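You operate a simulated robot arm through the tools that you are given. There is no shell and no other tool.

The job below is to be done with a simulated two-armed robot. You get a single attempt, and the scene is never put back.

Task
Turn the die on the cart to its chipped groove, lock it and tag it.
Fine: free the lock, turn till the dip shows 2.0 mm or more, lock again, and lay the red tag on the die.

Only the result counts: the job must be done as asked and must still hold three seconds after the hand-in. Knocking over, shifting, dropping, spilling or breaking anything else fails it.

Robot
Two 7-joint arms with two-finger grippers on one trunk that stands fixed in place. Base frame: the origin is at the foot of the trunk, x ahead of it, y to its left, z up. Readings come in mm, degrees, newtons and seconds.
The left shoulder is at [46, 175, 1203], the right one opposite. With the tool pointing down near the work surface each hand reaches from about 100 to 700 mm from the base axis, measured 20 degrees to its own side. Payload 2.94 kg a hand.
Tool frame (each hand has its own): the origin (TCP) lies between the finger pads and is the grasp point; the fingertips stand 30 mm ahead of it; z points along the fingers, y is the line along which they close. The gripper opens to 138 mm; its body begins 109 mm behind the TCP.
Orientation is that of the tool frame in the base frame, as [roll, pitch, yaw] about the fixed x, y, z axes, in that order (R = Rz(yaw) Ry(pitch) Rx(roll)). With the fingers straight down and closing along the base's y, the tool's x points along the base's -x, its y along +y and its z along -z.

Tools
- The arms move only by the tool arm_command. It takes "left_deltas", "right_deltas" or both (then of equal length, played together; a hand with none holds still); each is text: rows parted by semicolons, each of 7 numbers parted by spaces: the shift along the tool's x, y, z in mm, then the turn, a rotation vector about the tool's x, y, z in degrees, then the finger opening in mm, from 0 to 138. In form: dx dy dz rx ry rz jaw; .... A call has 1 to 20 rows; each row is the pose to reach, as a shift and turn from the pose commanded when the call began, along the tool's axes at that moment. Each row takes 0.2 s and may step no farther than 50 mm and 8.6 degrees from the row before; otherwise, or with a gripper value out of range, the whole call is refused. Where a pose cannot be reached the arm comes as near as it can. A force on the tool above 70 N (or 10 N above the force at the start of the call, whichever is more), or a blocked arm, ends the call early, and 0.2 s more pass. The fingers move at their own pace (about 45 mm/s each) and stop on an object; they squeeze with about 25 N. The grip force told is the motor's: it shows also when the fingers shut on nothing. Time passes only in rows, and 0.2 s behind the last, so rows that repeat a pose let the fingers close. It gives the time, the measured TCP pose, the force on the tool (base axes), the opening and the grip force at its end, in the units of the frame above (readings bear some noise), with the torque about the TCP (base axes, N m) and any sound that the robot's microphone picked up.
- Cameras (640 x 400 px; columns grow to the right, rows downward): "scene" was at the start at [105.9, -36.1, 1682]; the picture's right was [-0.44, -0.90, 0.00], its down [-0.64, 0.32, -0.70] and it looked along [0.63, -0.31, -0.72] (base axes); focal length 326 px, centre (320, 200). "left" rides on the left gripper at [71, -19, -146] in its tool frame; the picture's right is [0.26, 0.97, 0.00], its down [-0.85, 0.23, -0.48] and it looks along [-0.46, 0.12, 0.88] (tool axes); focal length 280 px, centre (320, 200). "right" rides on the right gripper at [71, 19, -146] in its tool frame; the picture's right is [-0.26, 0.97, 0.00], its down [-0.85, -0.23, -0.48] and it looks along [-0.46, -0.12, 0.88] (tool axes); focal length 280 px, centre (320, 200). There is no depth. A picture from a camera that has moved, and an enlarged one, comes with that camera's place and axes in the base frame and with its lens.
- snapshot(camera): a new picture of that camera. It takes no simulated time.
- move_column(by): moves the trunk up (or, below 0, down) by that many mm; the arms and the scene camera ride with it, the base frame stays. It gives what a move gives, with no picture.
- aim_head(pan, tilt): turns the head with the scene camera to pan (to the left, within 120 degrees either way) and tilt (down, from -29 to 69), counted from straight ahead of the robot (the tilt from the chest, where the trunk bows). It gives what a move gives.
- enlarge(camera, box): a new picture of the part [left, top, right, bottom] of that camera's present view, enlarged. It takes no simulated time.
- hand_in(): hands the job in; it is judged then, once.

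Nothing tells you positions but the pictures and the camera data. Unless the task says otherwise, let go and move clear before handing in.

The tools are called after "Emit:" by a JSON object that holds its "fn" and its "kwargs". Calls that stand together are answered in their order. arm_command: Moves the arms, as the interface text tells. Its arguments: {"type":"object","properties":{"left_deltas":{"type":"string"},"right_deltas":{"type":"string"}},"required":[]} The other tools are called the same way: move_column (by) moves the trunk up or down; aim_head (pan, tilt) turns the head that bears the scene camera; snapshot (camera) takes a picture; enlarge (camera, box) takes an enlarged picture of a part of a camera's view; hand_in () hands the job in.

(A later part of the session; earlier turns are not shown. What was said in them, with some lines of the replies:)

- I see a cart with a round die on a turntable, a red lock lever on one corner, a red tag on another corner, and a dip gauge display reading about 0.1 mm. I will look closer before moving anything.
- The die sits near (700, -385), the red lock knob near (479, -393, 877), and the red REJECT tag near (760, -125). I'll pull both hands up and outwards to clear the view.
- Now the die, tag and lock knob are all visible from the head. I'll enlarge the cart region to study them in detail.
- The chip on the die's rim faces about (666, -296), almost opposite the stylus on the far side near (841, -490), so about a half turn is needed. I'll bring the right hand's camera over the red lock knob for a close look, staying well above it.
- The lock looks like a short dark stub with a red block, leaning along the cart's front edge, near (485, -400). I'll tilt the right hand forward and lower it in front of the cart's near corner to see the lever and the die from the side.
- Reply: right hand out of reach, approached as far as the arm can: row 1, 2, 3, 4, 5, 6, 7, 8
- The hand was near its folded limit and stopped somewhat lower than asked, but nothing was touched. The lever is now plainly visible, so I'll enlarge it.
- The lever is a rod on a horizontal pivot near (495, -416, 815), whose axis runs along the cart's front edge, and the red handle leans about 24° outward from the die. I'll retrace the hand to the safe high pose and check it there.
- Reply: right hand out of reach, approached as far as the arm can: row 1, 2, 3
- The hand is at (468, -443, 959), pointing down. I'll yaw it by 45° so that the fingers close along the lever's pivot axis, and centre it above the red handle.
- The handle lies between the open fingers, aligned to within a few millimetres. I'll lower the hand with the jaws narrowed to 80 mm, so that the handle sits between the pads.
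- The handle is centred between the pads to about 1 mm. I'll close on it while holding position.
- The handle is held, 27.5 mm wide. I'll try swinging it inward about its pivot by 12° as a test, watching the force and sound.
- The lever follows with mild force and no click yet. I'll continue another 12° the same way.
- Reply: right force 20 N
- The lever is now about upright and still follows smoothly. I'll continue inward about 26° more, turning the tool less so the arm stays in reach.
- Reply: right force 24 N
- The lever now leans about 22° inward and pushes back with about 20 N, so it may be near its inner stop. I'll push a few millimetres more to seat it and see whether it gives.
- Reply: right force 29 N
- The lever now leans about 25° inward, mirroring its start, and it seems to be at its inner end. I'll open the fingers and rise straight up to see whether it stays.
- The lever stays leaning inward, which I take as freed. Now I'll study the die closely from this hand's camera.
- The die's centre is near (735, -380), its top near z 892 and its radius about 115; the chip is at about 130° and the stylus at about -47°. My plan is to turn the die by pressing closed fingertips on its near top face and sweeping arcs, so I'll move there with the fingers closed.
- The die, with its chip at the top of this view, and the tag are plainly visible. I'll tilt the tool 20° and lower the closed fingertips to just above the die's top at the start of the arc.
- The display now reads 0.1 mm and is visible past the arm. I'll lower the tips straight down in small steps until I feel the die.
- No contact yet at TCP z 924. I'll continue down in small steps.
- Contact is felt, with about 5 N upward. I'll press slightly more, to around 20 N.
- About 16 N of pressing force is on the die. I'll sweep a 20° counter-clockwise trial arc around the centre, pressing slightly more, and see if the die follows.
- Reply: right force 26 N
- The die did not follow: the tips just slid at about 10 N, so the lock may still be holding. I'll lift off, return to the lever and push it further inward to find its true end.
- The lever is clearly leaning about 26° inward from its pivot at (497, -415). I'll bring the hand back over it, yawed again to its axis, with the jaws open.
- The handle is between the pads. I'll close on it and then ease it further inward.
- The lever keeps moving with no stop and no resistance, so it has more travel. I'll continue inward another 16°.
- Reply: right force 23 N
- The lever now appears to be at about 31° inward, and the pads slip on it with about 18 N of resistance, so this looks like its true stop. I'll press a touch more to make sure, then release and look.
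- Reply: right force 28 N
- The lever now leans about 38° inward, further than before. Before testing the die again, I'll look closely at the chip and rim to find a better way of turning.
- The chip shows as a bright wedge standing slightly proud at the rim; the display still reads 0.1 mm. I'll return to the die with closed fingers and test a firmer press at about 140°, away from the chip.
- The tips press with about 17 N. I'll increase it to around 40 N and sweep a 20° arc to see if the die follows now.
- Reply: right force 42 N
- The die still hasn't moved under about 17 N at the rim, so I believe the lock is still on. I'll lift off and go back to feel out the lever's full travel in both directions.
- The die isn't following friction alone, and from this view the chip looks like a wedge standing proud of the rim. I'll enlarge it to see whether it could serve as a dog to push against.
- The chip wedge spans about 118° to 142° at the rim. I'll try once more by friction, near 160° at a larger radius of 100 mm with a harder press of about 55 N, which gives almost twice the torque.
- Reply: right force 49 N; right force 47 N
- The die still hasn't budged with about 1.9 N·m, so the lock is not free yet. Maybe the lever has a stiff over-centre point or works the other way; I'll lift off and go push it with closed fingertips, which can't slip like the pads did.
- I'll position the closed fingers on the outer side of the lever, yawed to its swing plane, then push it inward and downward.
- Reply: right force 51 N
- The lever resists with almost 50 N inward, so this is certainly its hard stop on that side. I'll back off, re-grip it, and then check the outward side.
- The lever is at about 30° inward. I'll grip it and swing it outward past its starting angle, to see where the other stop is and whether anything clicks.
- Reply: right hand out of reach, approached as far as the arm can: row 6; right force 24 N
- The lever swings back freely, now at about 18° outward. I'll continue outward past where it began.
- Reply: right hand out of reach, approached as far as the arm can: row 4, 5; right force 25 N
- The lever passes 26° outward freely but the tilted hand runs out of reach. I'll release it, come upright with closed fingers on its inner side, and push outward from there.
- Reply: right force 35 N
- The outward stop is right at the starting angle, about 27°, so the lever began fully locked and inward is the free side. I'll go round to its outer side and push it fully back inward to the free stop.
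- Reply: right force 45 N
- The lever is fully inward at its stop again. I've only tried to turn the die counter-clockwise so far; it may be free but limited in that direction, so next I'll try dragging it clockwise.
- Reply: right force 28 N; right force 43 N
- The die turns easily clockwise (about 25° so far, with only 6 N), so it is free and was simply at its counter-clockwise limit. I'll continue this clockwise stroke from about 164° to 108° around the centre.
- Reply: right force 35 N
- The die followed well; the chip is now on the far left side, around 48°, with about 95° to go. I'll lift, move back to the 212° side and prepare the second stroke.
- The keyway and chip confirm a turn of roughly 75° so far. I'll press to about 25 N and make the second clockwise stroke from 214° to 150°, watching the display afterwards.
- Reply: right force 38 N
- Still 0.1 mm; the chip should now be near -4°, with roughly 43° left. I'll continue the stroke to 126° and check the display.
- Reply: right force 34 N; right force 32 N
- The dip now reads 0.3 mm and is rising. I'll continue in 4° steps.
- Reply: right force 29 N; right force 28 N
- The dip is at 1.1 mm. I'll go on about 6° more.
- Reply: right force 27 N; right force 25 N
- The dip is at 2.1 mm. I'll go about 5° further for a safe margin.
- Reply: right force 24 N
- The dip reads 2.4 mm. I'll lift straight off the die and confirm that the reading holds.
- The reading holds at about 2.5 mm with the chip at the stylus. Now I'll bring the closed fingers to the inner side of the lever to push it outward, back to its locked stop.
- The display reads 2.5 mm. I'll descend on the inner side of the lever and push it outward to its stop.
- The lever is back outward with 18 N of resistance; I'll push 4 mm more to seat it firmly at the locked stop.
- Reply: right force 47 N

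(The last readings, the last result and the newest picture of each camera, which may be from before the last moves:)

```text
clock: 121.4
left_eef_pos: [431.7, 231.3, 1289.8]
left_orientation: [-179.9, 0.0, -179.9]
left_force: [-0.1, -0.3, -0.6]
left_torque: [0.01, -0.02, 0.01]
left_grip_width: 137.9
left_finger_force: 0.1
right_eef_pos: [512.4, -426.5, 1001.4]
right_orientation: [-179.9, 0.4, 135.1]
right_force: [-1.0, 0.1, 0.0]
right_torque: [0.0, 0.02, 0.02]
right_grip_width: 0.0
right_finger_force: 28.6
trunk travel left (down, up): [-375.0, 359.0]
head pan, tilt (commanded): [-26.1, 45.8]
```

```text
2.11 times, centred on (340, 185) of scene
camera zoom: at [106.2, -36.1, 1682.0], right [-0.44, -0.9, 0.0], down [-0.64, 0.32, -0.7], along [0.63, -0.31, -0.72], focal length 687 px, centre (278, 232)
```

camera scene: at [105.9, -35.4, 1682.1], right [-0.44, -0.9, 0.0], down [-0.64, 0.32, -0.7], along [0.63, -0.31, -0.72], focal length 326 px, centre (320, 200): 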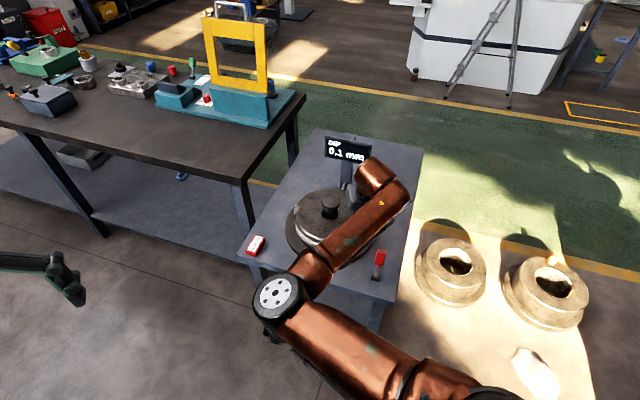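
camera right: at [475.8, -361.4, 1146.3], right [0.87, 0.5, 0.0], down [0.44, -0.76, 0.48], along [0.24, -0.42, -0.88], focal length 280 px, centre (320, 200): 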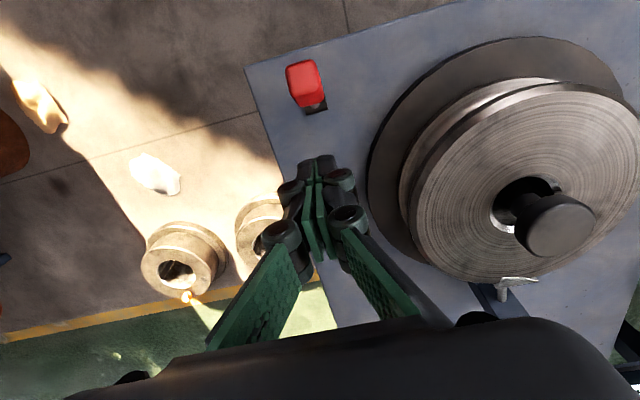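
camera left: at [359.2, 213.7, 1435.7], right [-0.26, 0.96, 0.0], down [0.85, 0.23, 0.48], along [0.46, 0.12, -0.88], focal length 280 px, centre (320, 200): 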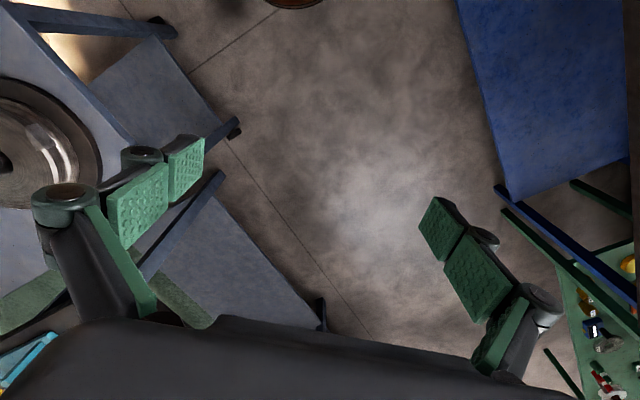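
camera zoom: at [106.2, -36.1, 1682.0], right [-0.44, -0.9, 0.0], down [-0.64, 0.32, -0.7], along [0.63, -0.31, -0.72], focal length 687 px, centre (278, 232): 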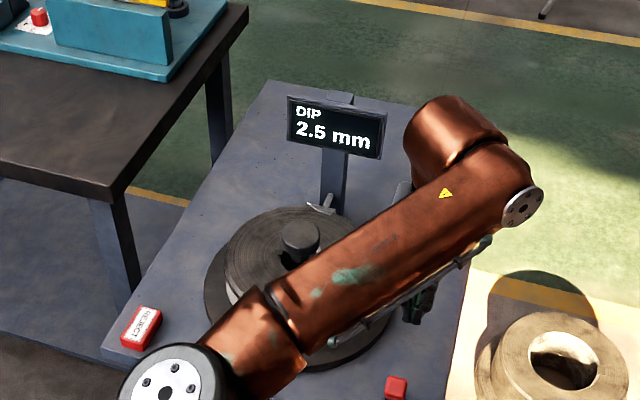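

The die is locked again, lever outward, and the display shows 2.5 mm. Now I'll go over to the red REJECT tag near (771, -122, 820) and look at it closely.

Emit:
{"fn": "arm_command", "kwargs": {"right_deltas": "5 27 -5 0 0 0 0; 10 54 -8 0 0 0 0; 15 81 -8 0 0 0 0; 20 108 -8 0 0 0 0; 26 136 -8 0 0 0 0; 31 164 -8 0 0 0 0; 36 192 -8 0 0 0 0; 42 220 -8 0 0 0 0; 47 248 -8 0 0 0 0; 52 276 -8 0 0 0 0; 58 304 -8 0 0 0 0; 62.6 328 -8 0 0 0 0; 62.6 328 -8 0 0 0 0"}}

Emit:
{"fn": "snapshot", "kwargs": {"camera": "right"}}

Emit:
{"fn": "snapshot", "kwargs": {"camera": "scene"}}

```text
clock: 124.2
left_eef_pos: [430.7, 231.0, 1290.3]
left_orientation: [-179.9, 0.0, 180.0]
left_force: [0.2, -0.4, -0.2]
left_torque: [-0.01, 0.03, -0.01]
left_grip_width: 137.8
left_finger_force: 0.1
right_eef_pos: [649.5, -220.9, 1017.6]
right_orientation: [-180.0, 0.5, 135.1]
right_force: [0.4, 0.9, -0.6]
right_torque: [0.02, 0.0, -0.06]
right_grip_width: 0.0
right_finger_force: 29.0
right hand out of reach, approached as far as the arm can: row 9, 10, 11, 12, 13
trunk travel left (down, up): [-375.0, 359.0]
head pan, tilt (commanded): [-26.1, 45.8]
```

```text
taken
camera right: at [612.2, -155.4, 1162.0], right [0.87, 0.5, 0.0], down [0.44, -0.76, 0.48], along [0.24, -0.42, -0.88], focal length 280 px, centre (320, 200)
```

right: 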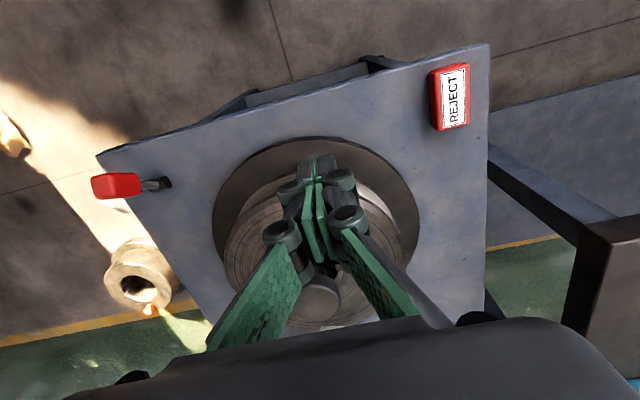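

```text
taken
camera scene: at [106.2, -36.1, 1682.0], right [-0.44, -0.9, 0.0], down [-0.64, 0.32, -0.7], along [0.63, -0.31, -0.72], focal length 326 px, centre (320, 200)
```

scene: 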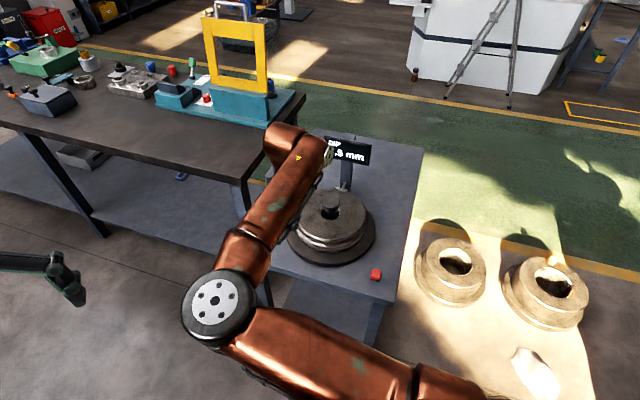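

The hand hit a joint limit with this yaw, at (650, -221), though nothing was touched. From here I can measure the tag; I'll enlarge it and the die.

Emit:
{"fn": "enlarge", "kwargs": {"camera": "right", "box": [400, 40, 500, 150]}}

Emit:
{"fn": "enlarge", "kwargs": {"camera": "scene", "box": [225, 120, 405, 290]}}

```text
3.64 times, centred on (450, 95) of right
camera zoom: at [612.2, -155.4, 1162.0], right [0.87, 0.5, 0.0], down [0.44, -0.76, 0.48], along [0.24, -0.42, -0.88], focal length 1020 px, centre (-153, 582)
```

zoom: 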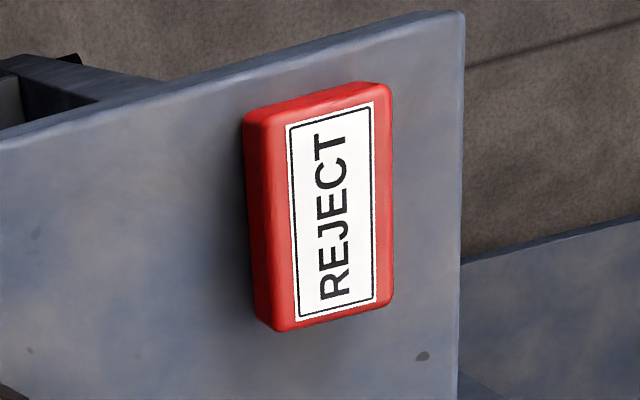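

```text
2.35 times, centred on (315, 205) of scene
camera zoom: at [106.2, -36.1, 1682.0], right [-0.44, -0.9, 0.0], down [-0.64, 0.32, -0.7], along [0.63, -0.31, -0.72], focal length 768 px, centre (332, 188)
```

zoom: 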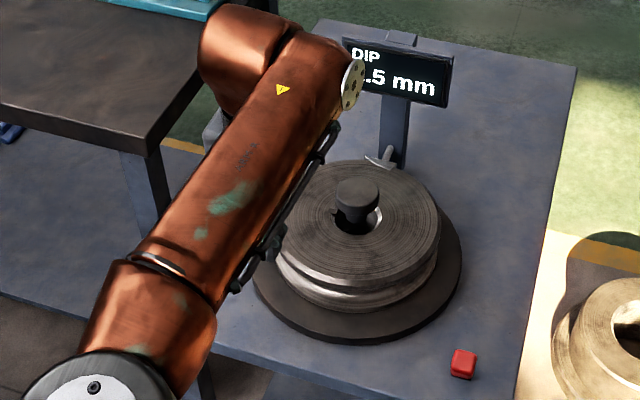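

The tag measures about 66 × 34 mm, its long side along 135°, centred near (772, -123). I'll yaw the hand 90° the other way (yaw 225°), away from the joint limit, so the fingers will grip the tag by its two ends.

Emit:
{"fn": "arm_command", "kwargs": {"right_deltas": "0 0 0 0 0 -8 0; 0 0 0 0 0 -16 0; 0 0 0 0 0 -24 0; 0 0 0 0 0 -32 0; 0 0 0 0 0 -40 0; 0 0 0 0 0 -48 0; 0 0 0 0 0 -56 0; 0 0 0 0 0 -64 0; 0 0 0 0 0 -72 30; 0 0 0 0 0 -80 60; 0 0 0 0 0 -86 90; 0 0 0 0 0 -90 110; 0 0 0 0 0 -90 110"}}

Emit:
{"fn": "snapshot", "kwargs": {"camera": "right"}}

Emit:
{"fn": "snapshot", "kwargs": {"camera": "scene"}}

```text
clock: 127.0
left_eef_pos: [431.1, 230.2, 1291.4]
left_orientation: [-179.9, -0.1, -180.0]
left_force: [0.5, 0.5, -1.1]
left_torque: [0.01, -0.02, 0.03]
left_grip_width: 138.1
left_finger_force: 0.1
right_eef_pos: [649.4, -219.6, 1017.0]
right_orientation: [-179.4, -0.1, -134.9]
right_force: [0.6, -0.2, -0.2]
right_torque: [0.0, 0.04, 0.0]
right_grip_width: 99.6
right_finger_force: 0.0
trunk travel left (down, up): [-375.0, 359.0]
head pan, tilt (commanded): [-26.1, 45.8]
```

```text
taken
camera right: at [585.1, -254.8, 1161.6], right [-0.5, 0.87, -0.01], down [0.76, 0.44, 0.48], along [0.42, 0.23, -0.88], focal length 280 px, centre (320, 200)
```

right: 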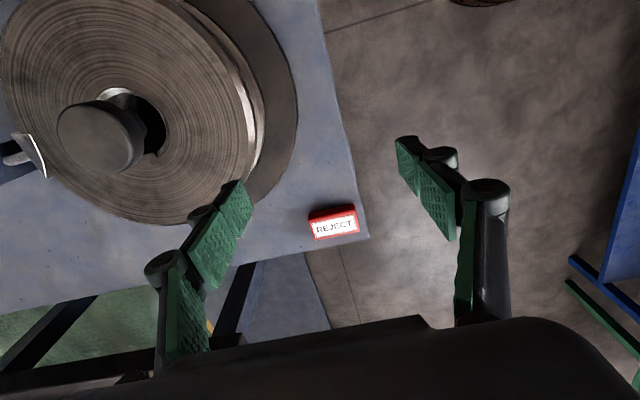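

```text
taken
camera scene: at [105.9, -35.7, 1682.1], right [-0.44, -0.9, 0.0], down [-0.64, 0.32, -0.7], along [0.63, -0.31, -0.72], focal length 326 px, centre (320, 200)
```

scene: 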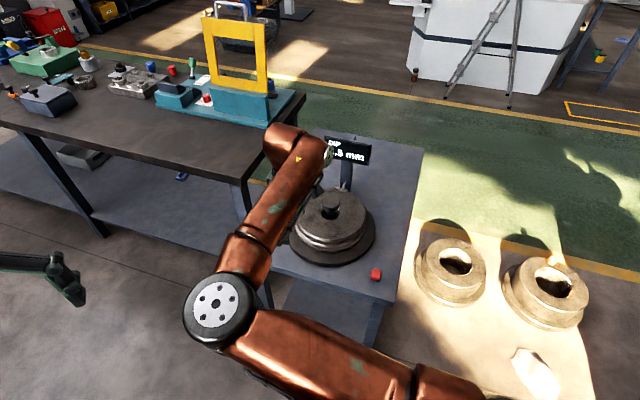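

The yaw works well and the tag is visible ahead. I'll move over towards it with a 30° tilt, staying about 110 mm above the cart.

Emit:
{"fn": "arm_command", "kwargs": {"right_deltas": "-15 -2 0 0 -3 0 110; -30 -4 5 0 -7 0 110; -45 -6 10 0 -11 0 110; -60 -8 18 0 -15 0 110; -75 -10 26 0 -19 0 110; -90 -12 34 0 -23 0 110; -105 -14 42 0 -27 0 110; -120 -16 50 0 -30 0 110; -132 -17.5 58 0 -30 0 110; -139 -18.4 67 0 -30 0 110; -139 -18.4 67 0 -30 0 110"}}

Emit:
{"fn": "snapshot", "kwargs": {"camera": "right"}}

Emit:
{"fn": "snapshot", "kwargs": {"camera": "scene"}}

```text
clock: 129.4
left_eef_pos: [432.3, 231.7, 1290.8]
left_orientation: [-179.9, 0.0, 180.0]
left_force: [-0.1, 0.4, 0.4]
left_torque: [0.0, -0.02, 0.01]
left_grip_width: 137.9
left_finger_force: 0.0
right_eef_pos: [761.1, -134.6, 948.5]
right_orientation: [-179.4, 29.9, -134.6]
right_force: [-0.1, 0.4, -0.3]
right_torque: [-0.02, 0.02, 0.02]
right_grip_width: 110.1
right_finger_force: 0.1
trunk travel left (down, up): [-375.0, 359.0]
head pan, tilt (commanded): [-26.1, 45.8]
```

```text
taken
camera right: at [652.6, -215.3, 1039.3], right [-0.52, 0.84, 0.12], down [0.51, 0.2, 0.84], along [0.68, 0.5, -0.53], focal length 280 px, centre (320, 200)
```

right: 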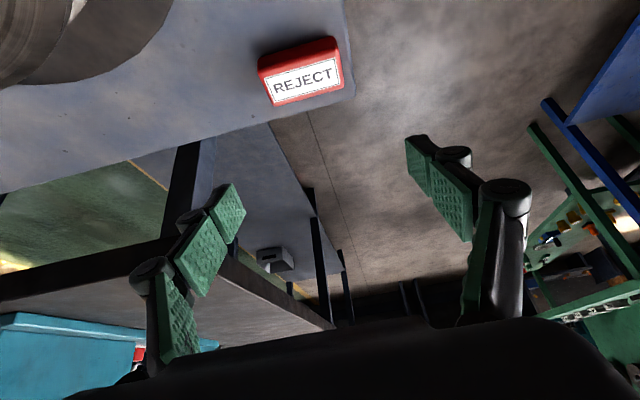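

```text
taken
camera scene: at [105.7, -35.6, 1682.1], right [-0.44, -0.9, 0.0], down [-0.64, 0.32, -0.7], along [0.63, -0.31, -0.72], focal length 326 px, centre (320, 200)
```

scene: 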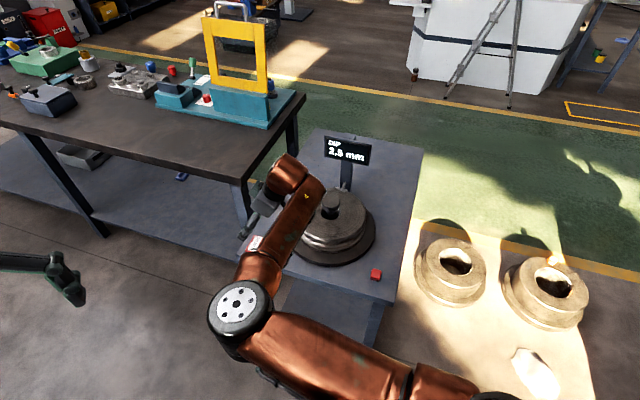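

Emit:
{"fn": "enlarge", "kwargs": {"camera": "right", "box": [230, 20, 370, 120]}}

Emit:
{"fn": "enlarge", "kwargs": {"camera": "scene", "box": [225, 140, 345, 260]}}

```text
4.00 times, centred on (300, 70) of right
camera zoom: at [652.6, -215.3, 1039.3], right [-0.52, 0.84, 0.12], down [0.51, 0.2, 0.84], along [0.68, 0.5, -0.53], focal length 1122 px, centre (400, 720)
```

zoom: 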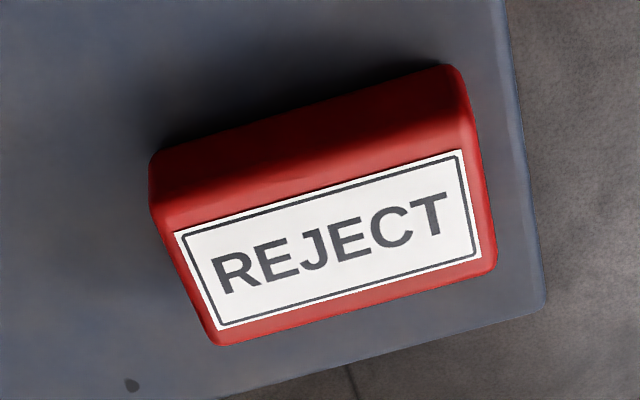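

```text
3.33 times, centred on (285, 200) of scene
camera zoom: at [105.7, -35.6, 1682.1], right [-0.44, -0.9, 0.0], down [-0.64, 0.32, -0.7], along [0.63, -0.31, -0.72], focal length 1087 px, centre (437, 200)
```

zoom: 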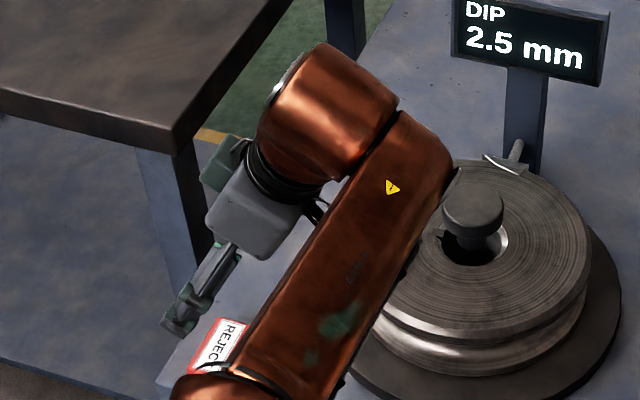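

The tag is centred near (773, -124), aligned with the fingers to about a degree. I'll lower the open fingers straight down around its two ends, stopping just above first.

Emit:
{"fn": "arm_command", "kwargs": {"right_deltas": "7.5 0 13 0 0 0 105; 15 0 26 0 0 0 100; 22.5 0 39 0 0 0 100; 30 0 52 0 0 0 100; 37.5 0 65 0 0 0 100; 42 0 72.7 0 0 0 100; 45 0 78 0 0 0 100; 45 0 78 0 0 0 100"}}

Emit:
{"fn": "snapshot", "kwargs": {"camera": "right"}}

Emit:
{"fn": "enlarge", "kwargs": {"camera": "right", "box": [150, 0, 490, 210]}}

Emit:
{"fn": "enlarge", "kwargs": {"camera": "scene", "box": [225, 160, 345, 280]}}

```text
clock: 131.2
left_eef_pos: [430.4, 231.1, 1290.3]
left_orientation: [-179.9, 0.0, -179.9]
left_force: [-0.4, 0.5, -0.1]
left_torque: [-0.03, 0.01, 0.01]
left_grip_width: 137.9
left_finger_force: 0.0
right_eef_pos: [761.3, -134.5, 858.6]
right_orientation: [-179.3, 29.9, -134.6]
right_force: [0.4, 0.4, -0.2]
right_torque: [-0.03, 0.01, -0.01]
right_grip_width: 100.0
right_finger_force: 0.0
trunk travel left (down, up): [-375.0, 359.0]
head pan, tilt (commanded): [-26.1, 45.8]
```

```text
taken
camera right: at [653.1, -215.7, 949.5], right [-0.52, 0.84, 0.12], down [0.51, 0.2, 0.84], along [0.68, 0.5, -0.53], focal length 280 px, centre (320, 200)
```

right: 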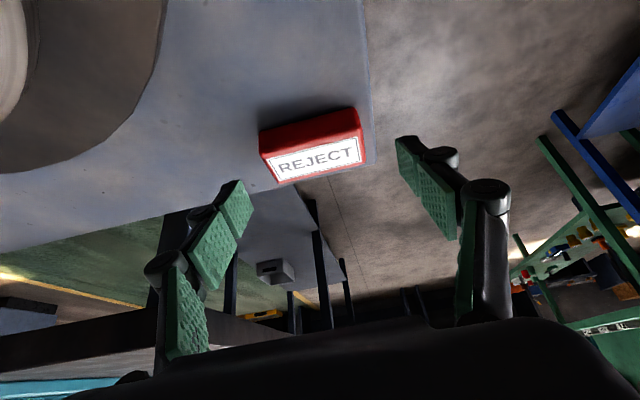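

```text
1.88 times, centred on (320, 105) of right
camera zoom: at [653.1, -215.7, 949.5], right [-0.52, 0.84, 0.12], down [0.51, 0.2, 0.84], along [0.68, 0.5, -0.53], focal length 528 px, centre (320, 379)
```

zoom: 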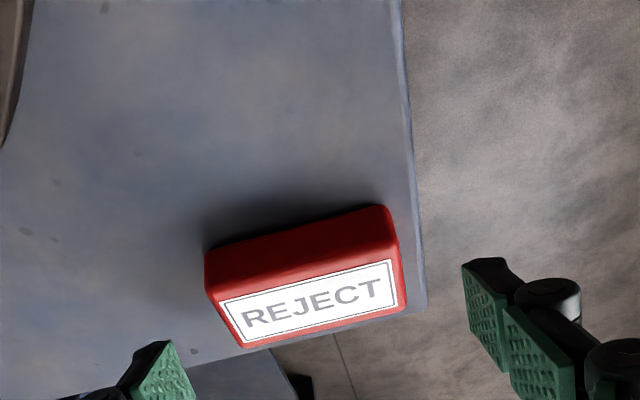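

```text
3.33 times, centred on (285, 220) of scene
camera zoom: at [105.8, -35.6, 1682.1], right [-0.44, -0.9, 0.0], down [-0.64, 0.32, -0.7], along [0.63, -0.31, -0.72], focal length 1087 px, centre (437, 133)
```

zoom: 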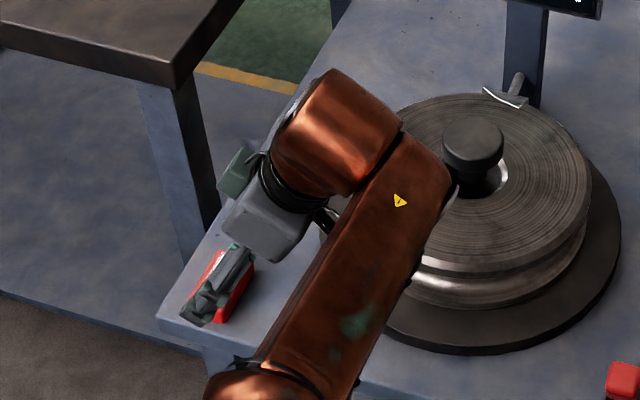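

The fingers straddle the tag. To get a better grip I'll reduce the tilt to 20°, shifting slightly forward, and check that this is within reach.

Emit:
{"fn": "arm_command", "kwargs": {"right_deltas": "-3 -0.5 -1 0 3 0 100; -6 -1 -1 0 6 0 100; -8.5 -1.2 -1 0 10 0 100; -8.5 -1.2 -1 0 10 0 100"}}

Emit:
{"fn": "snapshot", "kwargs": {"camera": "right"}}

```text
clock: 132.2
left_eef_pos: [432.5, 231.5, 1291.1]
left_orientation: [-179.9, 0.0, -180.0]
left_force: [0.4, -1.1, 0.0]
left_torque: [-0.03, 0.03, 0.02]
left_grip_width: 138.0
left_finger_force: 0.1
right_eef_pos: [768.0, -130.8, 863.9]
right_orientation: [-179.5, 19.8, -134.7]
right_force: [0.4, 1.2, 0.1]
right_torque: [0.02, 0.01, 0.02]
right_grip_width: 100.1
right_finger_force: 0.1
trunk travel left (down, up): [-375.0, 359.0]
head pan, tilt (commanded): [-26.1, 45.8]
```

```text
taken
camera right: at [671.0, -199.0, 976.7], right [-0.51, 0.86, 0.08], down [0.61, 0.29, 0.74], along [0.61, 0.42, -0.67], focal length 280 px, centre (320, 200)
```

right: 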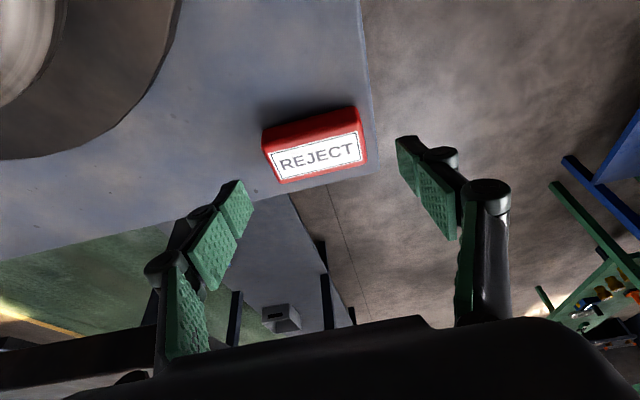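

It is within reach, and the tag is centred between the fingers to within a millimetre. I'll lower the fingertips around the tag's ends.

Emit:
{"fn": "arm_command", "kwargs": {"right_deltas": "2.7 0 7.5 0 0 0 100; 5.5 0 15 0 0 0 100; 8.2 0 22.6 0 0 0 100; 8.2 0 22.6 0 0 0 100"}}

Emit:
{"fn": "snapshot", "kwargs": {"camera": "right"}}

```text
clock: 133.2
left_eef_pos: [431.7, 230.9, 1289.3]
left_orientation: [-179.9, 0.0, -179.9]
left_force: [1.0, -0.4, 0.8]
left_torque: [0.01, -0.02, 0.01]
left_grip_width: 137.8
left_finger_force: 0.1
right_eef_pos: [766.7, -132.8, 838.6]
right_orientation: [-179.4, 19.8, -134.6]
right_force: [-0.8, -0.1, 1.1]
right_torque: [0.0, 0.02, 0.0]
right_grip_width: 100.1
right_finger_force: 0.1
trunk travel left (down, up): [-375.0, 359.0]
head pan, tilt (commanded): [-26.1, 45.8]
```

```text
taken
camera right: at [671.2, -199.4, 952.4], right [-0.51, 0.86, 0.08], down [0.61, 0.29, 0.74], along [0.61, 0.42, -0.67], focal length 280 px, centre (320, 200)
```

right: 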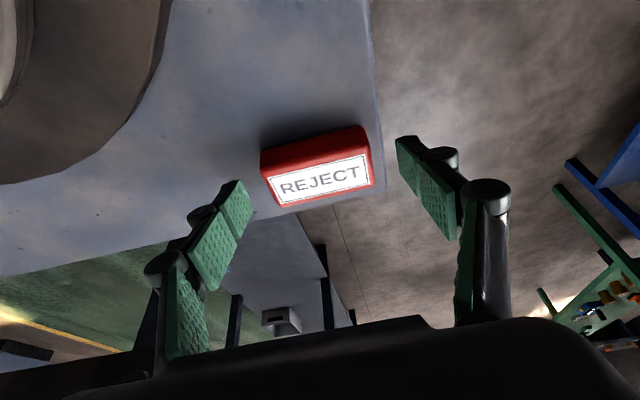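

Emit:
{"fn": "arm_command", "kwargs": {"right_deltas": "0.5 0 1.4 0 0 0 100; 1 0 2.8 0 0 0 100; 1 0 2.8 0 0 0 100"}}

```text
clock: 134.0
left_eef_pos: [432.3, 232.4, 1291.2]
left_orientation: [-179.8, 0.0, -179.9]
left_force: [-0.4, 0.1, -0.3]
left_torque: [0.02, -0.02, -0.01]
left_grip_width: 138.0
left_finger_force: 0.1
right_eef_pos: [768.1, -131.9, 837.3]
right_orientation: [-179.4, 19.9, -134.8]
right_force: [0.2, -0.2, 0.0]
right_torque: [-0.01, 0.01, 0.02]
right_grip_width: 100.0
right_finger_force: 0.1
trunk travel left (down, up): [-375.0, 359.0]
head pan, tilt (commanded): [-26.1, 45.8]
```

Emit:
{"fn": "arm_command", "kwargs": {"right_deltas": "0.4 0 0.9 0 0 0 100; 0.7 0 1.9 0 0 0 100; 0.7 0 1.9 0 0 0 100"}}

Emit:
{"fn": "enlarge", "kwargs": {"camera": "right", "box": [180, 90, 480, 270]}}

```text
clock: 134.8
left_eef_pos: [432.2, 231.4, 1289.8]
left_orientation: [-179.9, 0.0, -179.9]
left_force: [0.1, 0.2, 0.4]
left_torque: [0.0, 0.0, 0.0]
left_grip_width: 137.6
left_finger_force: 0.1
right_eef_pos: [767.4, -131.9, 835.3]
right_orientation: [-179.4, 19.9, -134.7]
right_force: [0.3, 0.2, 0.0]
right_torque: [0.01, 0.01, -0.01]
right_grip_width: 100.2
right_finger_force: 0.1
trunk travel left (down, up): [-375.0, 359.0]
head pan, tilt (commanded): [-26.1, 45.8]
```

```text
2.13 times, centred on (330, 180) of right
camera zoom: at [671.1, -199.4, 947.7], right [-0.51, 0.86, 0.08], down [0.61, 0.29, 0.74], along [0.61, 0.42, -0.67], focal length 598 px, centre (299, 243)
```

zoom: 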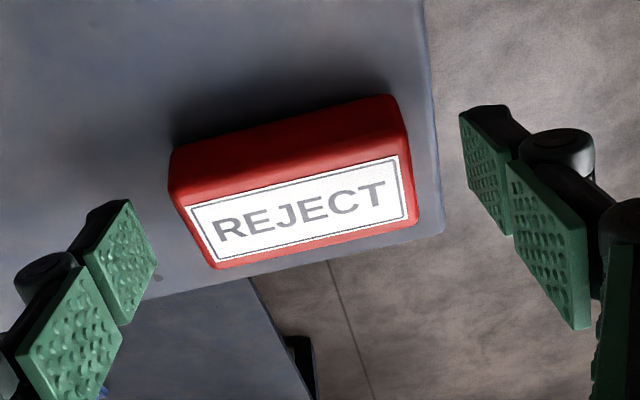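

The pads line up with the tag's end faces. I'll close on it.

Emit:
{"fn": "arm_command", "kwargs": {"right_deltas": "0 0 0 0 0 0 92; 0 0 0 0 0 0 84; 0 0 0 0 0 0 76; 0 0 0 0 0 0 68; 0 0 0 0 0 0 60; 0 0 0 0 0 0 50; 0 0 0 0 0 0 45; 0 0 0 0 0 0 45"}}

Emit:
{"fn": "enlarge", "kwargs": {"camera": "right", "box": [180, 90, 480, 270]}}

```text
clock: 136.6
left_eef_pos: [432.1, 230.7, 1290.9]
left_orientation: [-179.8, 0.0, -179.9]
left_force: [-1.2, 0.1, -0.2]
left_torque: [0.01, -0.01, 0.02]
left_grip_width: 137.9
left_finger_force: 0.0
right_eef_pos: [767.2, -132.8, 834.5]
right_orientation: [-179.4, 20.0, -134.7]
right_force: [-0.3, 0.2, 0.9]
right_torque: [0.05, 0.03, 0.02]
right_grip_width: 69.1
right_finger_force: 25.3
trunk travel left (down, up): [-375.0, 359.0]
head pan, tilt (commanded): [-26.1, 45.8]
```

```text
2.13 times, centred on (330, 180) of right
camera zoom: at [671.0, -199.4, 947.7], right [-0.51, 0.86, 0.08], down [0.61, 0.29, 0.74], along [0.61, 0.42, -0.67], focal length 598 px, centre (299, 243)
```

zoom: 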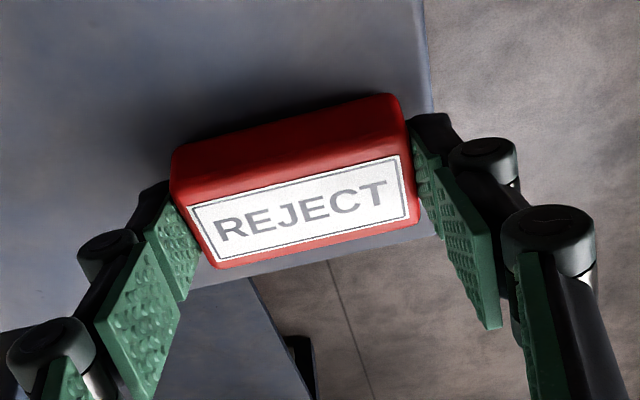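

The tag is gripped at 69 mm with 25 N. I'll lift it gently straight up.

Emit:
{"fn": "arm_command", "kwargs": {"right_deltas": "-1.7 0 -4.7 0 0 0 45; -3.4 0 -9.4 0 0 0 45; -7 0 -19 0 0 0 45; -12 0 -33 0 0 0 45; -17 0 -47 0 0 0 45; -17 0 -47 0 0 0 45"}}

Emit:
{"fn": "snapshot", "kwargs": {"camera": "right"}}

```text
clock: 138.0
left_eef_pos: [432.6, 231.1, 1291.2]
left_orientation: [-179.9, 0.1, -179.9]
left_force: [-0.1, -0.1, -0.9]
left_torque: [0.02, -0.02, 0.02]
left_grip_width: 137.7
left_finger_force: 0.0
right_eef_pos: [767.9, -131.3, 884.5]
right_orientation: [-179.3, 20.0, -134.8]
right_force: [0.3, -0.1, -0.5]
right_torque: [-0.01, -0.01, -0.01]
right_grip_width: 69.1
right_finger_force: 24.9
trunk travel left (down, up): [-375.0, 359.0]
head pan, tilt (commanded): [-26.1, 45.8]
```

```text
taken
camera right: at [671.0, -198.4, 997.6], right [-0.51, 0.86, 0.08], down [0.61, 0.29, 0.74], along [0.61, 0.42, -0.67], focal length 280 px, centre (320, 200)
```

right: 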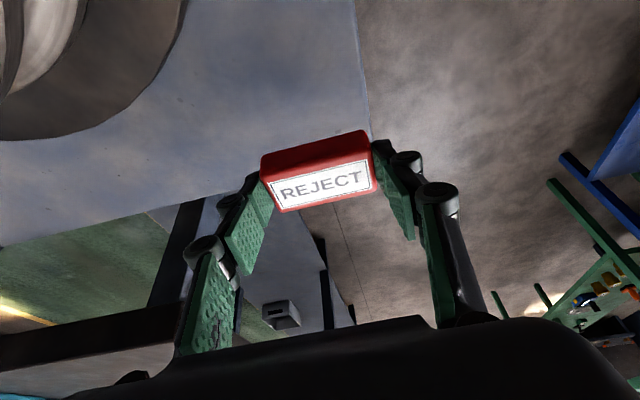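

The tag is held level. I'll raise it to z 1000, then carry it over the die while turning the hand so that the tag's long side lies tangentially.

Emit:
{"fn": "arm_command", "kwargs": {"right_deltas": "-5 0 -14 0 0 0 45; -12 0 -33 0 0 0 45; -20 0 -55 0 0 0 45; -29 0 -80 0 0 0 45; -36 0 -99 0 0 0 45; -40 0 -110 0 0 0 45; -40 0 -110 0 0 0 45"}}

Emit:
{"fn": "arm_command", "kwargs": {"right_deltas": "20 -6 -7.3 1.77 0 4.86 45; 42 -13 -15.3 3.53 0 9.72 45; 66 -21 -24 5.3 0 14.6 45; 90 -29 -32.7 7.07 0 19.4 45; 114 -36.5 -41.5 8.83 0 24.3 45; 138 -44 -50.2 10.6 0 29.2 45; 162 -52 -59 12.4 0 34 45; 184 -59 -67 14.1 0 38.9 45; 203 -65 -73.9 15.9 0 43.7 45; 217 -69.5 -79 17.7 0 48.6 45; 225 -72 -81.9 19.4 0 53.4 45; 227 -72.5 -82.6 21.2 0 58.3 45; 227 -72.5 -82.6 21.2 0 58.3 45"}}

Emit:
{"fn": "snapshot", "kwargs": {"camera": "right"}}

Emit:
{"fn": "snapshot", "kwargs": {"camera": "scene"}}

```text
clock: 139.6
left_eef_pos: [431.1, 230.3, 1290.6]
left_orientation: [-179.9, 0.0, -179.9]
left_force: [-0.8, -0.2, -0.1]
left_torque: [-0.01, 0.01, -0.03]
left_grip_width: 138.0
left_finger_force: 0.0
right_eef_pos: [768.6, -131.9, 1002.3]
right_orientation: [-179.5, 19.9, -134.8]
right_force: [-0.9, -0.6, -0.7]
right_torque: [-0.02, 0.03, -0.04]
right_grip_width: 69.2
right_finger_force: 24.9
trunk travel left (down, up): [-375.0, 359.0]
head pan, tilt (commanded): [-26.1, 45.8]
```

```text
clock: 142.4
left_eef_pos: [432.7, 230.9, 1291.4]
left_orientation: [-179.9, 0.0, -179.8]
left_force: [-0.1, -0.2, -1.0]
left_torque: [-0.01, -0.02, -0.07]
left_grip_width: 138.2
left_finger_force: 0.0
right_eef_pos: [648.6, -352.0, 1003.4]
right_orientation: [-179.6, 20.4, 163.0]
right_force: [-0.1, -0.6, -0.7]
right_torque: [0.02, 0.0, 0.0]
right_grip_width: 69.2
right_finger_force: 24.7
trunk travel left (down, up): [-375.0, 359.0]
head pan, tilt (commanded): [-26.1, 45.8]
```

```text
taken
camera right: at [541.3, -299.0, 1114.7], right [0.52, 0.85, 0.09], down [0.54, -0.4, 0.74], along [0.67, -0.34, -0.66], focal length 280 px, centre (320, 200)
```

right: 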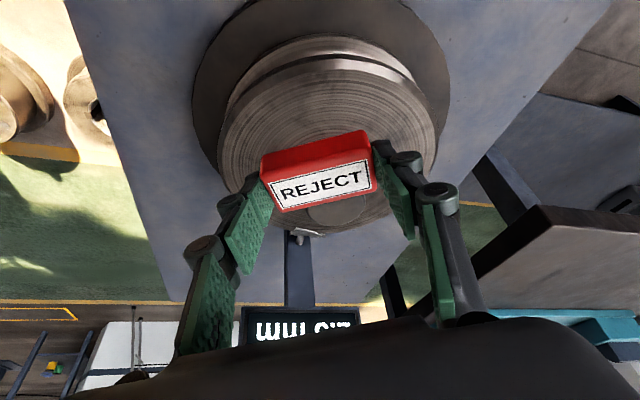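

```text
taken
camera scene: at [106.0, -36.1, 1682.0], right [-0.44, -0.9, 0.0], down [-0.64, 0.32, -0.7], along [0.63, -0.31, -0.72], focal length 326 px, centre (320, 200)
```

scene: 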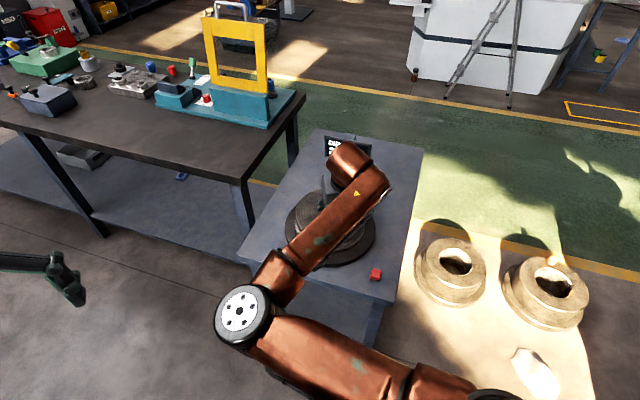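

The tag is now above the near side of the die. I'll lower it straight down toward the die's top.

Emit:
{"fn": "arm_command", "kwargs": {"right_deltas": "5 0 14 0 0 0 45; 11 0 30 0 0 0 45; 17 0 47 0 0 0 45; 22 0 60 0 0 0 45; 25 0 68 0 0 0 45; 25 0 68 0 0 0 45"}}

Emit:
{"fn": "snapshot", "kwargs": {"camera": "right"}}

```text
clock: 143.8
left_eef_pos: [431.8, 231.8, 1290.6]
left_orientation: [-180.0, -0.1, -179.9]
left_force: [0.2, -0.3, -0.3]
left_torque: [0.0, 0.03, 0.02]
left_grip_width: 138.2
left_finger_force: 0.0
right_eef_pos: [647.7, -353.4, 930.5]
right_orientation: [-179.7, 20.4, 163.3]
right_force: [-0.5, 0.0, -1.2]
right_torque: [0.02, 0.0, -0.01]
right_grip_width: 69.3
right_finger_force: 25.2
trunk travel left (down, up): [-375.0, 359.0]
head pan, tilt (commanded): [-26.1, 45.8]
```

```text
taken
camera right: at [541.4, -299.9, 1042.0], right [0.52, 0.85, 0.09], down [0.54, -0.4, 0.74], along [0.67, -0.34, -0.66], focal length 280 px, centre (320, 200)
```

right: 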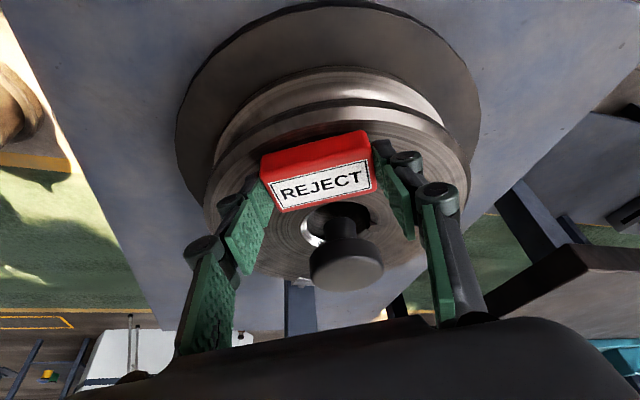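

Emit:
{"fn": "arm_command", "kwargs": {"right_deltas": "0.7 0 1.9 0 0 0 45; 1.4 0 3.8 0 0 0 45; 1.7 0 4.7 0 0 0 45; 1.7 0 4.7 0 0 0 45"}}

```text
clock: 144.8
left_eef_pos: [431.1, 230.7, 1290.6]
left_orientation: [-179.9, 0.0, -180.0]
left_force: [0.4, -0.7, 0.1]
left_torque: [0.02, 0.0, 0.01]
left_grip_width: 138.1
left_finger_force: 0.0
right_eef_pos: [646.7, -352.7, 927.2]
right_orientation: [-179.5, 20.6, 163.3]
right_force: [0.2, 0.0, 7.1]
right_torque: [-0.09, 0.11, -0.01]
right_grip_width: 69.0
right_finger_force: 25.1
trunk travel left (down, up): [-375.0, 359.0]
head pan, tilt (commanded): [-26.1, 45.8]
```

Contact is felt at 7 N, so the tag rests on the die. I'll open the fingers gently.

Emit:
{"fn": "arm_command", "kwargs": {"right_deltas": "0 0 0 0 0 0 64; 0 0 0 0 0 0 72; 0 0 0 0 0 0 80; 0 0 0 0 0 0 90; 0 0 0 0 0 0 95; 0 0 0 0 0 0 95"}}

Emit:
{"fn": "snapshot", "kwargs": {"camera": "right"}}

Emit:
{"fn": "enlarge", "kwargs": {"camera": "right", "box": [180, 60, 460, 310]}}

```text
clock: 146.2
left_eef_pos: [431.7, 231.6, 1291.0]
left_orientation: [-179.9, 0.0, -180.0]
left_force: [0.0, 0.5, -0.7]
left_torque: [0.0, 0.01, 0.02]
left_grip_width: 138.0
left_finger_force: 0.1
right_eef_pos: [648.1, -353.4, 926.2]
right_orientation: [-179.5, 20.4, 163.1]
right_force: [-0.6, -0.3, -0.3]
right_torque: [-0.01, 0.02, 0.0]
right_grip_width: 95.1
right_finger_force: 0.0
trunk travel left (down, up): [-375.0, 359.0]
head pan, tilt (commanded): [-26.1, 45.8]
```

```text
taken
camera right: at [541.1, -300.0, 1037.4], right [0.52, 0.85, 0.09], down [0.54, -0.4, 0.74], along [0.67, -0.34, -0.66], focal length 280 px, centre (320, 200)
```

right: 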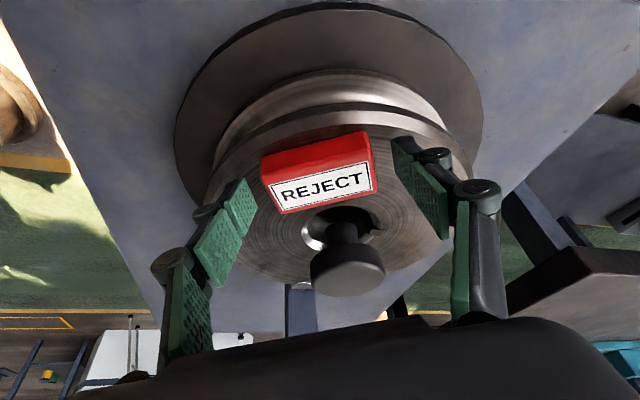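

```text
1.60 times, centred on (320, 185) of right
camera zoom: at [541.1, -300.0, 1037.4], right [0.52, 0.85, 0.09], down [0.54, -0.4, 0.74], along [0.67, -0.34, -0.66], focal length 449 px, centre (320, 224)
```

zoom: 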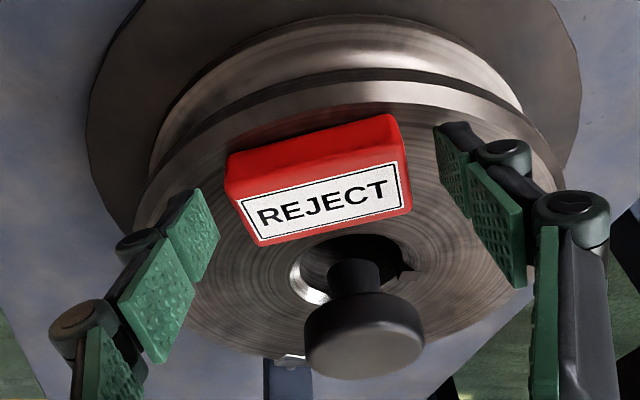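

The tag lies flat on the die between rim and bore. I'll raise the open hand straight up, clear of it.

Emit:
{"fn": "arm_command", "kwargs": {"right_deltas": "-2 0 -5.5 0 0 0 95; -5 0 -14 0 0 0 95; -10 0 -28 0 0 0 95; -16 0 -44 0 0 0 95; -23 0 -63 0 0 0 95; -30 0 -82 0 0 0 95; -36 0 -99 0 0 0 95; -36 0 -99 0 0 0 95"}}

Emit:
{"fn": "snapshot", "kwargs": {"camera": "right"}}

Emit:
{"fn": "enlarge", "kwargs": {"camera": "scene", "box": [225, 120, 425, 290]}}

```text
clock: 148.0
left_eef_pos: [432.5, 230.8, 1290.6]
left_orientation: [-179.9, -0.1, -179.9]
left_force: [0.3, 0.0, -0.2]
left_torque: [-0.01, 0.02, -0.01]
left_grip_width: 137.9
left_finger_force: 0.0
right_eef_pos: [647.5, -353.5, 1031.1]
right_orientation: [-179.6, 20.4, 163.1]
right_force: [-0.3, -0.8, -0.2]
right_torque: [0.01, -0.01, -0.02]
right_grip_width: 95.1
right_finger_force: 0.1
trunk travel left (down, up): [-375.0, 359.0]
head pan, tilt (commanded): [-26.1, 45.8]
```

```text
taken
camera right: at [541.0, -299.5, 1142.6], right [0.52, 0.85, 0.09], down [0.54, -0.4, 0.74], along [0.67, -0.34, -0.66], focal length 280 px, centre (320, 200)
```

right: 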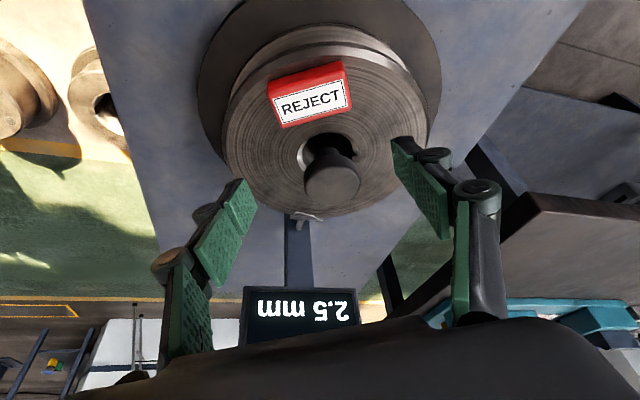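

```text
2.35 times, centred on (325, 205) of scene
camera zoom: at [106.1, -35.9, 1682.0], right [-0.44, -0.9, 0.0], down [-0.64, 0.32, -0.7], along [0.63, -0.31, -0.72], focal length 768 px, centre (308, 188)
```

zoom: 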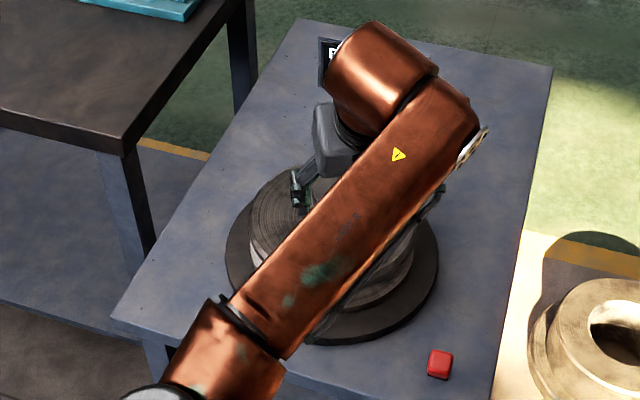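

The display shows 2.5 mm and the tag lies on the die. I'll bring the right hand back to a clear resting pose away from the cart.

Emit:
{"fn": "arm_command", "kwargs": {"right_deltas": "-8 0 -22 0 0 0 95; -16 0 -44 0 3 0 95; -24 0 -66 0 6 0 95; -10 -20 -85 0 9 0 95; 5 -45 -98 0 12 0 95; 20 -70 -110 0 15 0 95; 35 -95 -122 0 18 0 95; 50 -120 -135 0 20 0 95; 62 -145 -146 0 20 0 95; 74 -169 -155 0 20 0 95; 74 -169 -155 0 20 0 95"}}

Emit:
{"fn": "snapshot", "kwargs": {"camera": "scene"}}

Emit:
{"fn": "snapshot", "kwargs": {"camera": "right"}}

```text
clock: 150.4
left_eef_pos: [433.2, 232.6, 1289.5]
left_orientation: [-179.8, 0.0, -179.9]
left_force: [-0.3, 0.3, -1.1]
left_torque: [-0.03, 0.05, 0.04]
left_grip_width: 138.1
left_finger_force: 0.0
right_eef_pos: [479.1, -477.3, 1151.6]
right_orientation: [-179.5, 0.3, 163.1]
right_force: [0.1, -0.8, 0.2]
right_torque: [-0.03, 0.03, -0.02]
right_grip_width: 94.8
right_finger_force: 0.0
trunk travel left (down, up): [-375.0, 359.0]
head pan, tilt (commanded): [-26.1, 45.8]
```

```text
taken
camera scene: at [106.2, -35.2, 1682.0], right [-0.44, -0.9, 0.0], down [-0.64, 0.32, -0.7], along [0.63, -0.31, -0.72], focal length 326 px, centre (320, 200)
```

scene: 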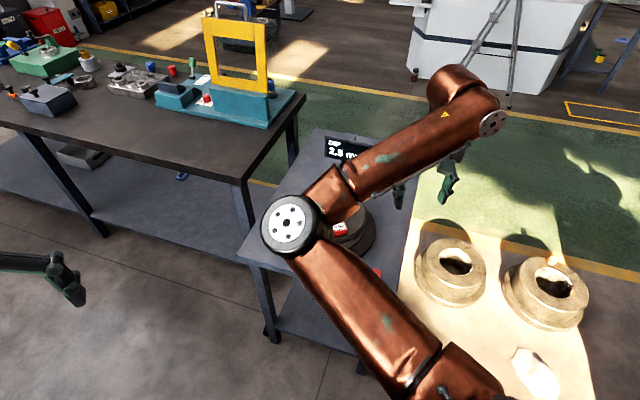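

```text
taken
camera right: at [416.5, -436.3, 1296.6], right [0.53, 0.85, 0.0], down [0.74, -0.46, 0.48], along [0.41, -0.26, -0.88], focal length 280 px, centre (320, 200)
```

right: 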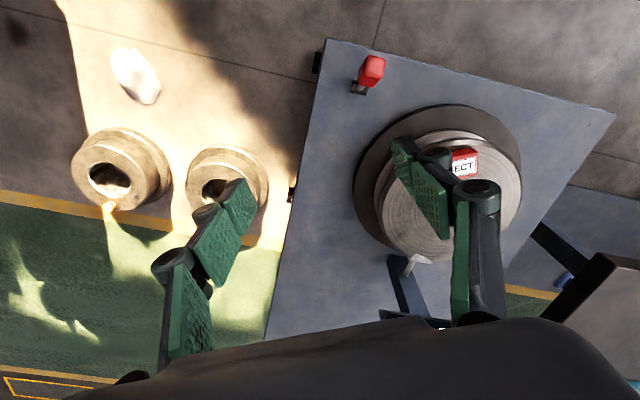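

The hand is clear. I'll draw it further back for one unobstructed check of the lever, the tag and the reading.

Emit:
{"fn": "arm_command", "kwargs": {"right_deltas": "12 -20 -5 0 0 0 95; 24 -40 -10 0 0 0 95; 38 -60 -15 0 0 0 95; 52 -82 -20 0 0 0 95; 66 -104 -25 0 0 0 95; 80 -126 -30 0 0 0 95; 96 -150 -35 0 0 0 95; 112 -172 -40 0 0 0 95; 128 -190 -40 0 0 0 95; 128 -190 -40 0 0 0 95"}}

Emit:
{"fn": "snapshot", "kwargs": {"camera": "scene"}}

Emit:
{"fn": "enlarge", "kwargs": {"camera": "scene", "box": [230, 120, 410, 300]}}

Emit:
{"fn": "enlarge", "kwargs": {"camera": "scene", "box": [350, 250, 400, 300]}}

```text
clock: 152.6
left_eef_pos: [433.1, 231.5, 1291.0]
left_orientation: [180.0, 0.0, -179.9]
left_force: [-0.2, 0.7, -0.7]
left_torque: [-0.01, -0.01, -0.02]
left_grip_width: 138.1
left_finger_force: 0.1
right_eef_pos: [303.1, -620.5, 1191.6]
right_orientation: [-179.6, 0.5, 162.9]
right_force: [0.2, -0.2, -0.6]
right_torque: [-0.05, 0.01, 0.01]
right_grip_width: 94.8
right_finger_force: 0.0
trunk travel left (down, up): [-375.0, 359.0]
head pan, tilt (commanded): [-26.1, 45.8]
```

```text
taken
camera scene: at [106.3, -35.6, 1682.0], right [-0.44, -0.9, 0.0], down [-0.64, 0.32, -0.7], along [0.63, -0.31, -0.72], focal length 326 px, centre (320, 200)
```

scene: 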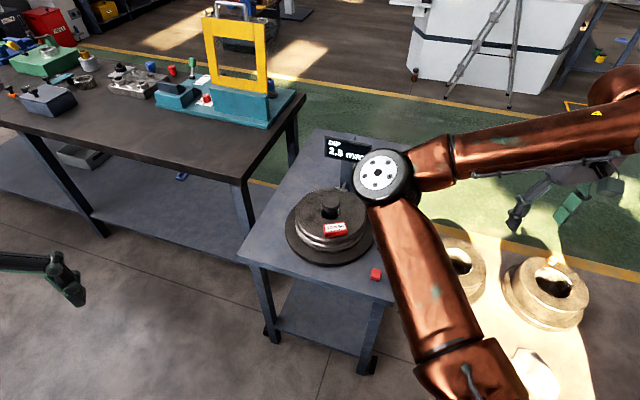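

```text
2.22 times, centred on (320, 210) of scene
camera zoom: at [106.3, -35.6, 1682.0], right [-0.44, -0.9, 0.0], down [-0.64, 0.32, -0.7], along [0.63, -0.31, -0.72], focal length 725 px, centre (320, 178)
```

zoom: 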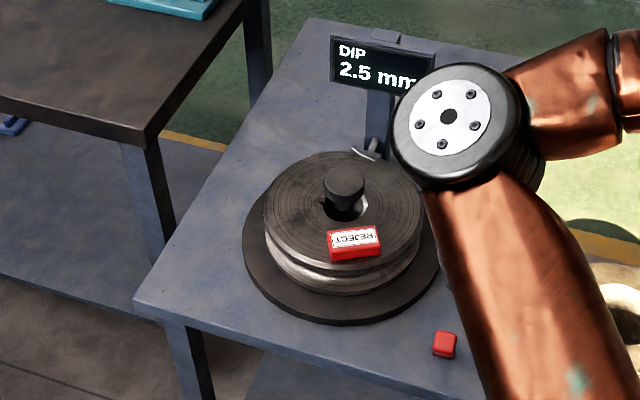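

```text
8.00 times, centred on (375, 275) of scene
camera zoom: at [106.3, -35.6, 1682.0], right [-0.44, -0.9, 0.0], down [-0.64, 0.32, -0.7], along [0.63, -0.31, -0.72], focal length 2610 px, centre (-120, -400)
```

zoom: 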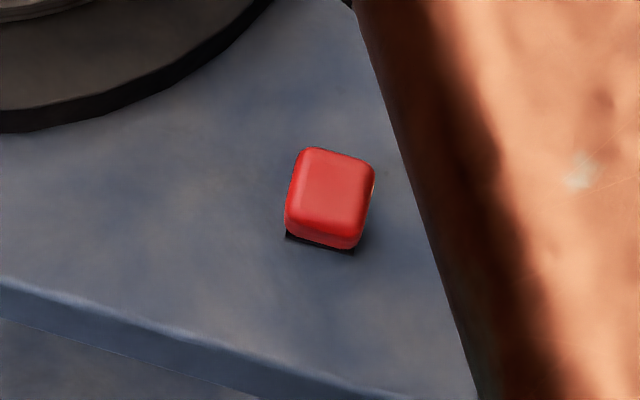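

The lever is back at exactly its original locked position, the display reads 2.5 mm, and the REJECT tag lies flat on the die. Both hands are clear, so I'm handing in.

Emit:
{"fn": "hand_in", "kwargs": {}}

```text
The job is handed in.
```

The job is done and handed in: the die is turned to its chipped groove, locked again and tagged. I saw no result from the judging.

- **Die:** after freeing the lock I turned the die clockwise by roughly half a turn. It would not turn counter-clockwise, probably because it started at a stop. The chip now sits at the stylus and the dip reads 2.5 mm.
- **Lock:** the red lever is pushed fully back to its outward stop, where it was at the start.
- **Tag:** the red REJECT tag lies flat on the near side of the die's top face, clear of the centre knob.

I saw nothing else on the cart shifted or knocked over, and both hands are clear of it.
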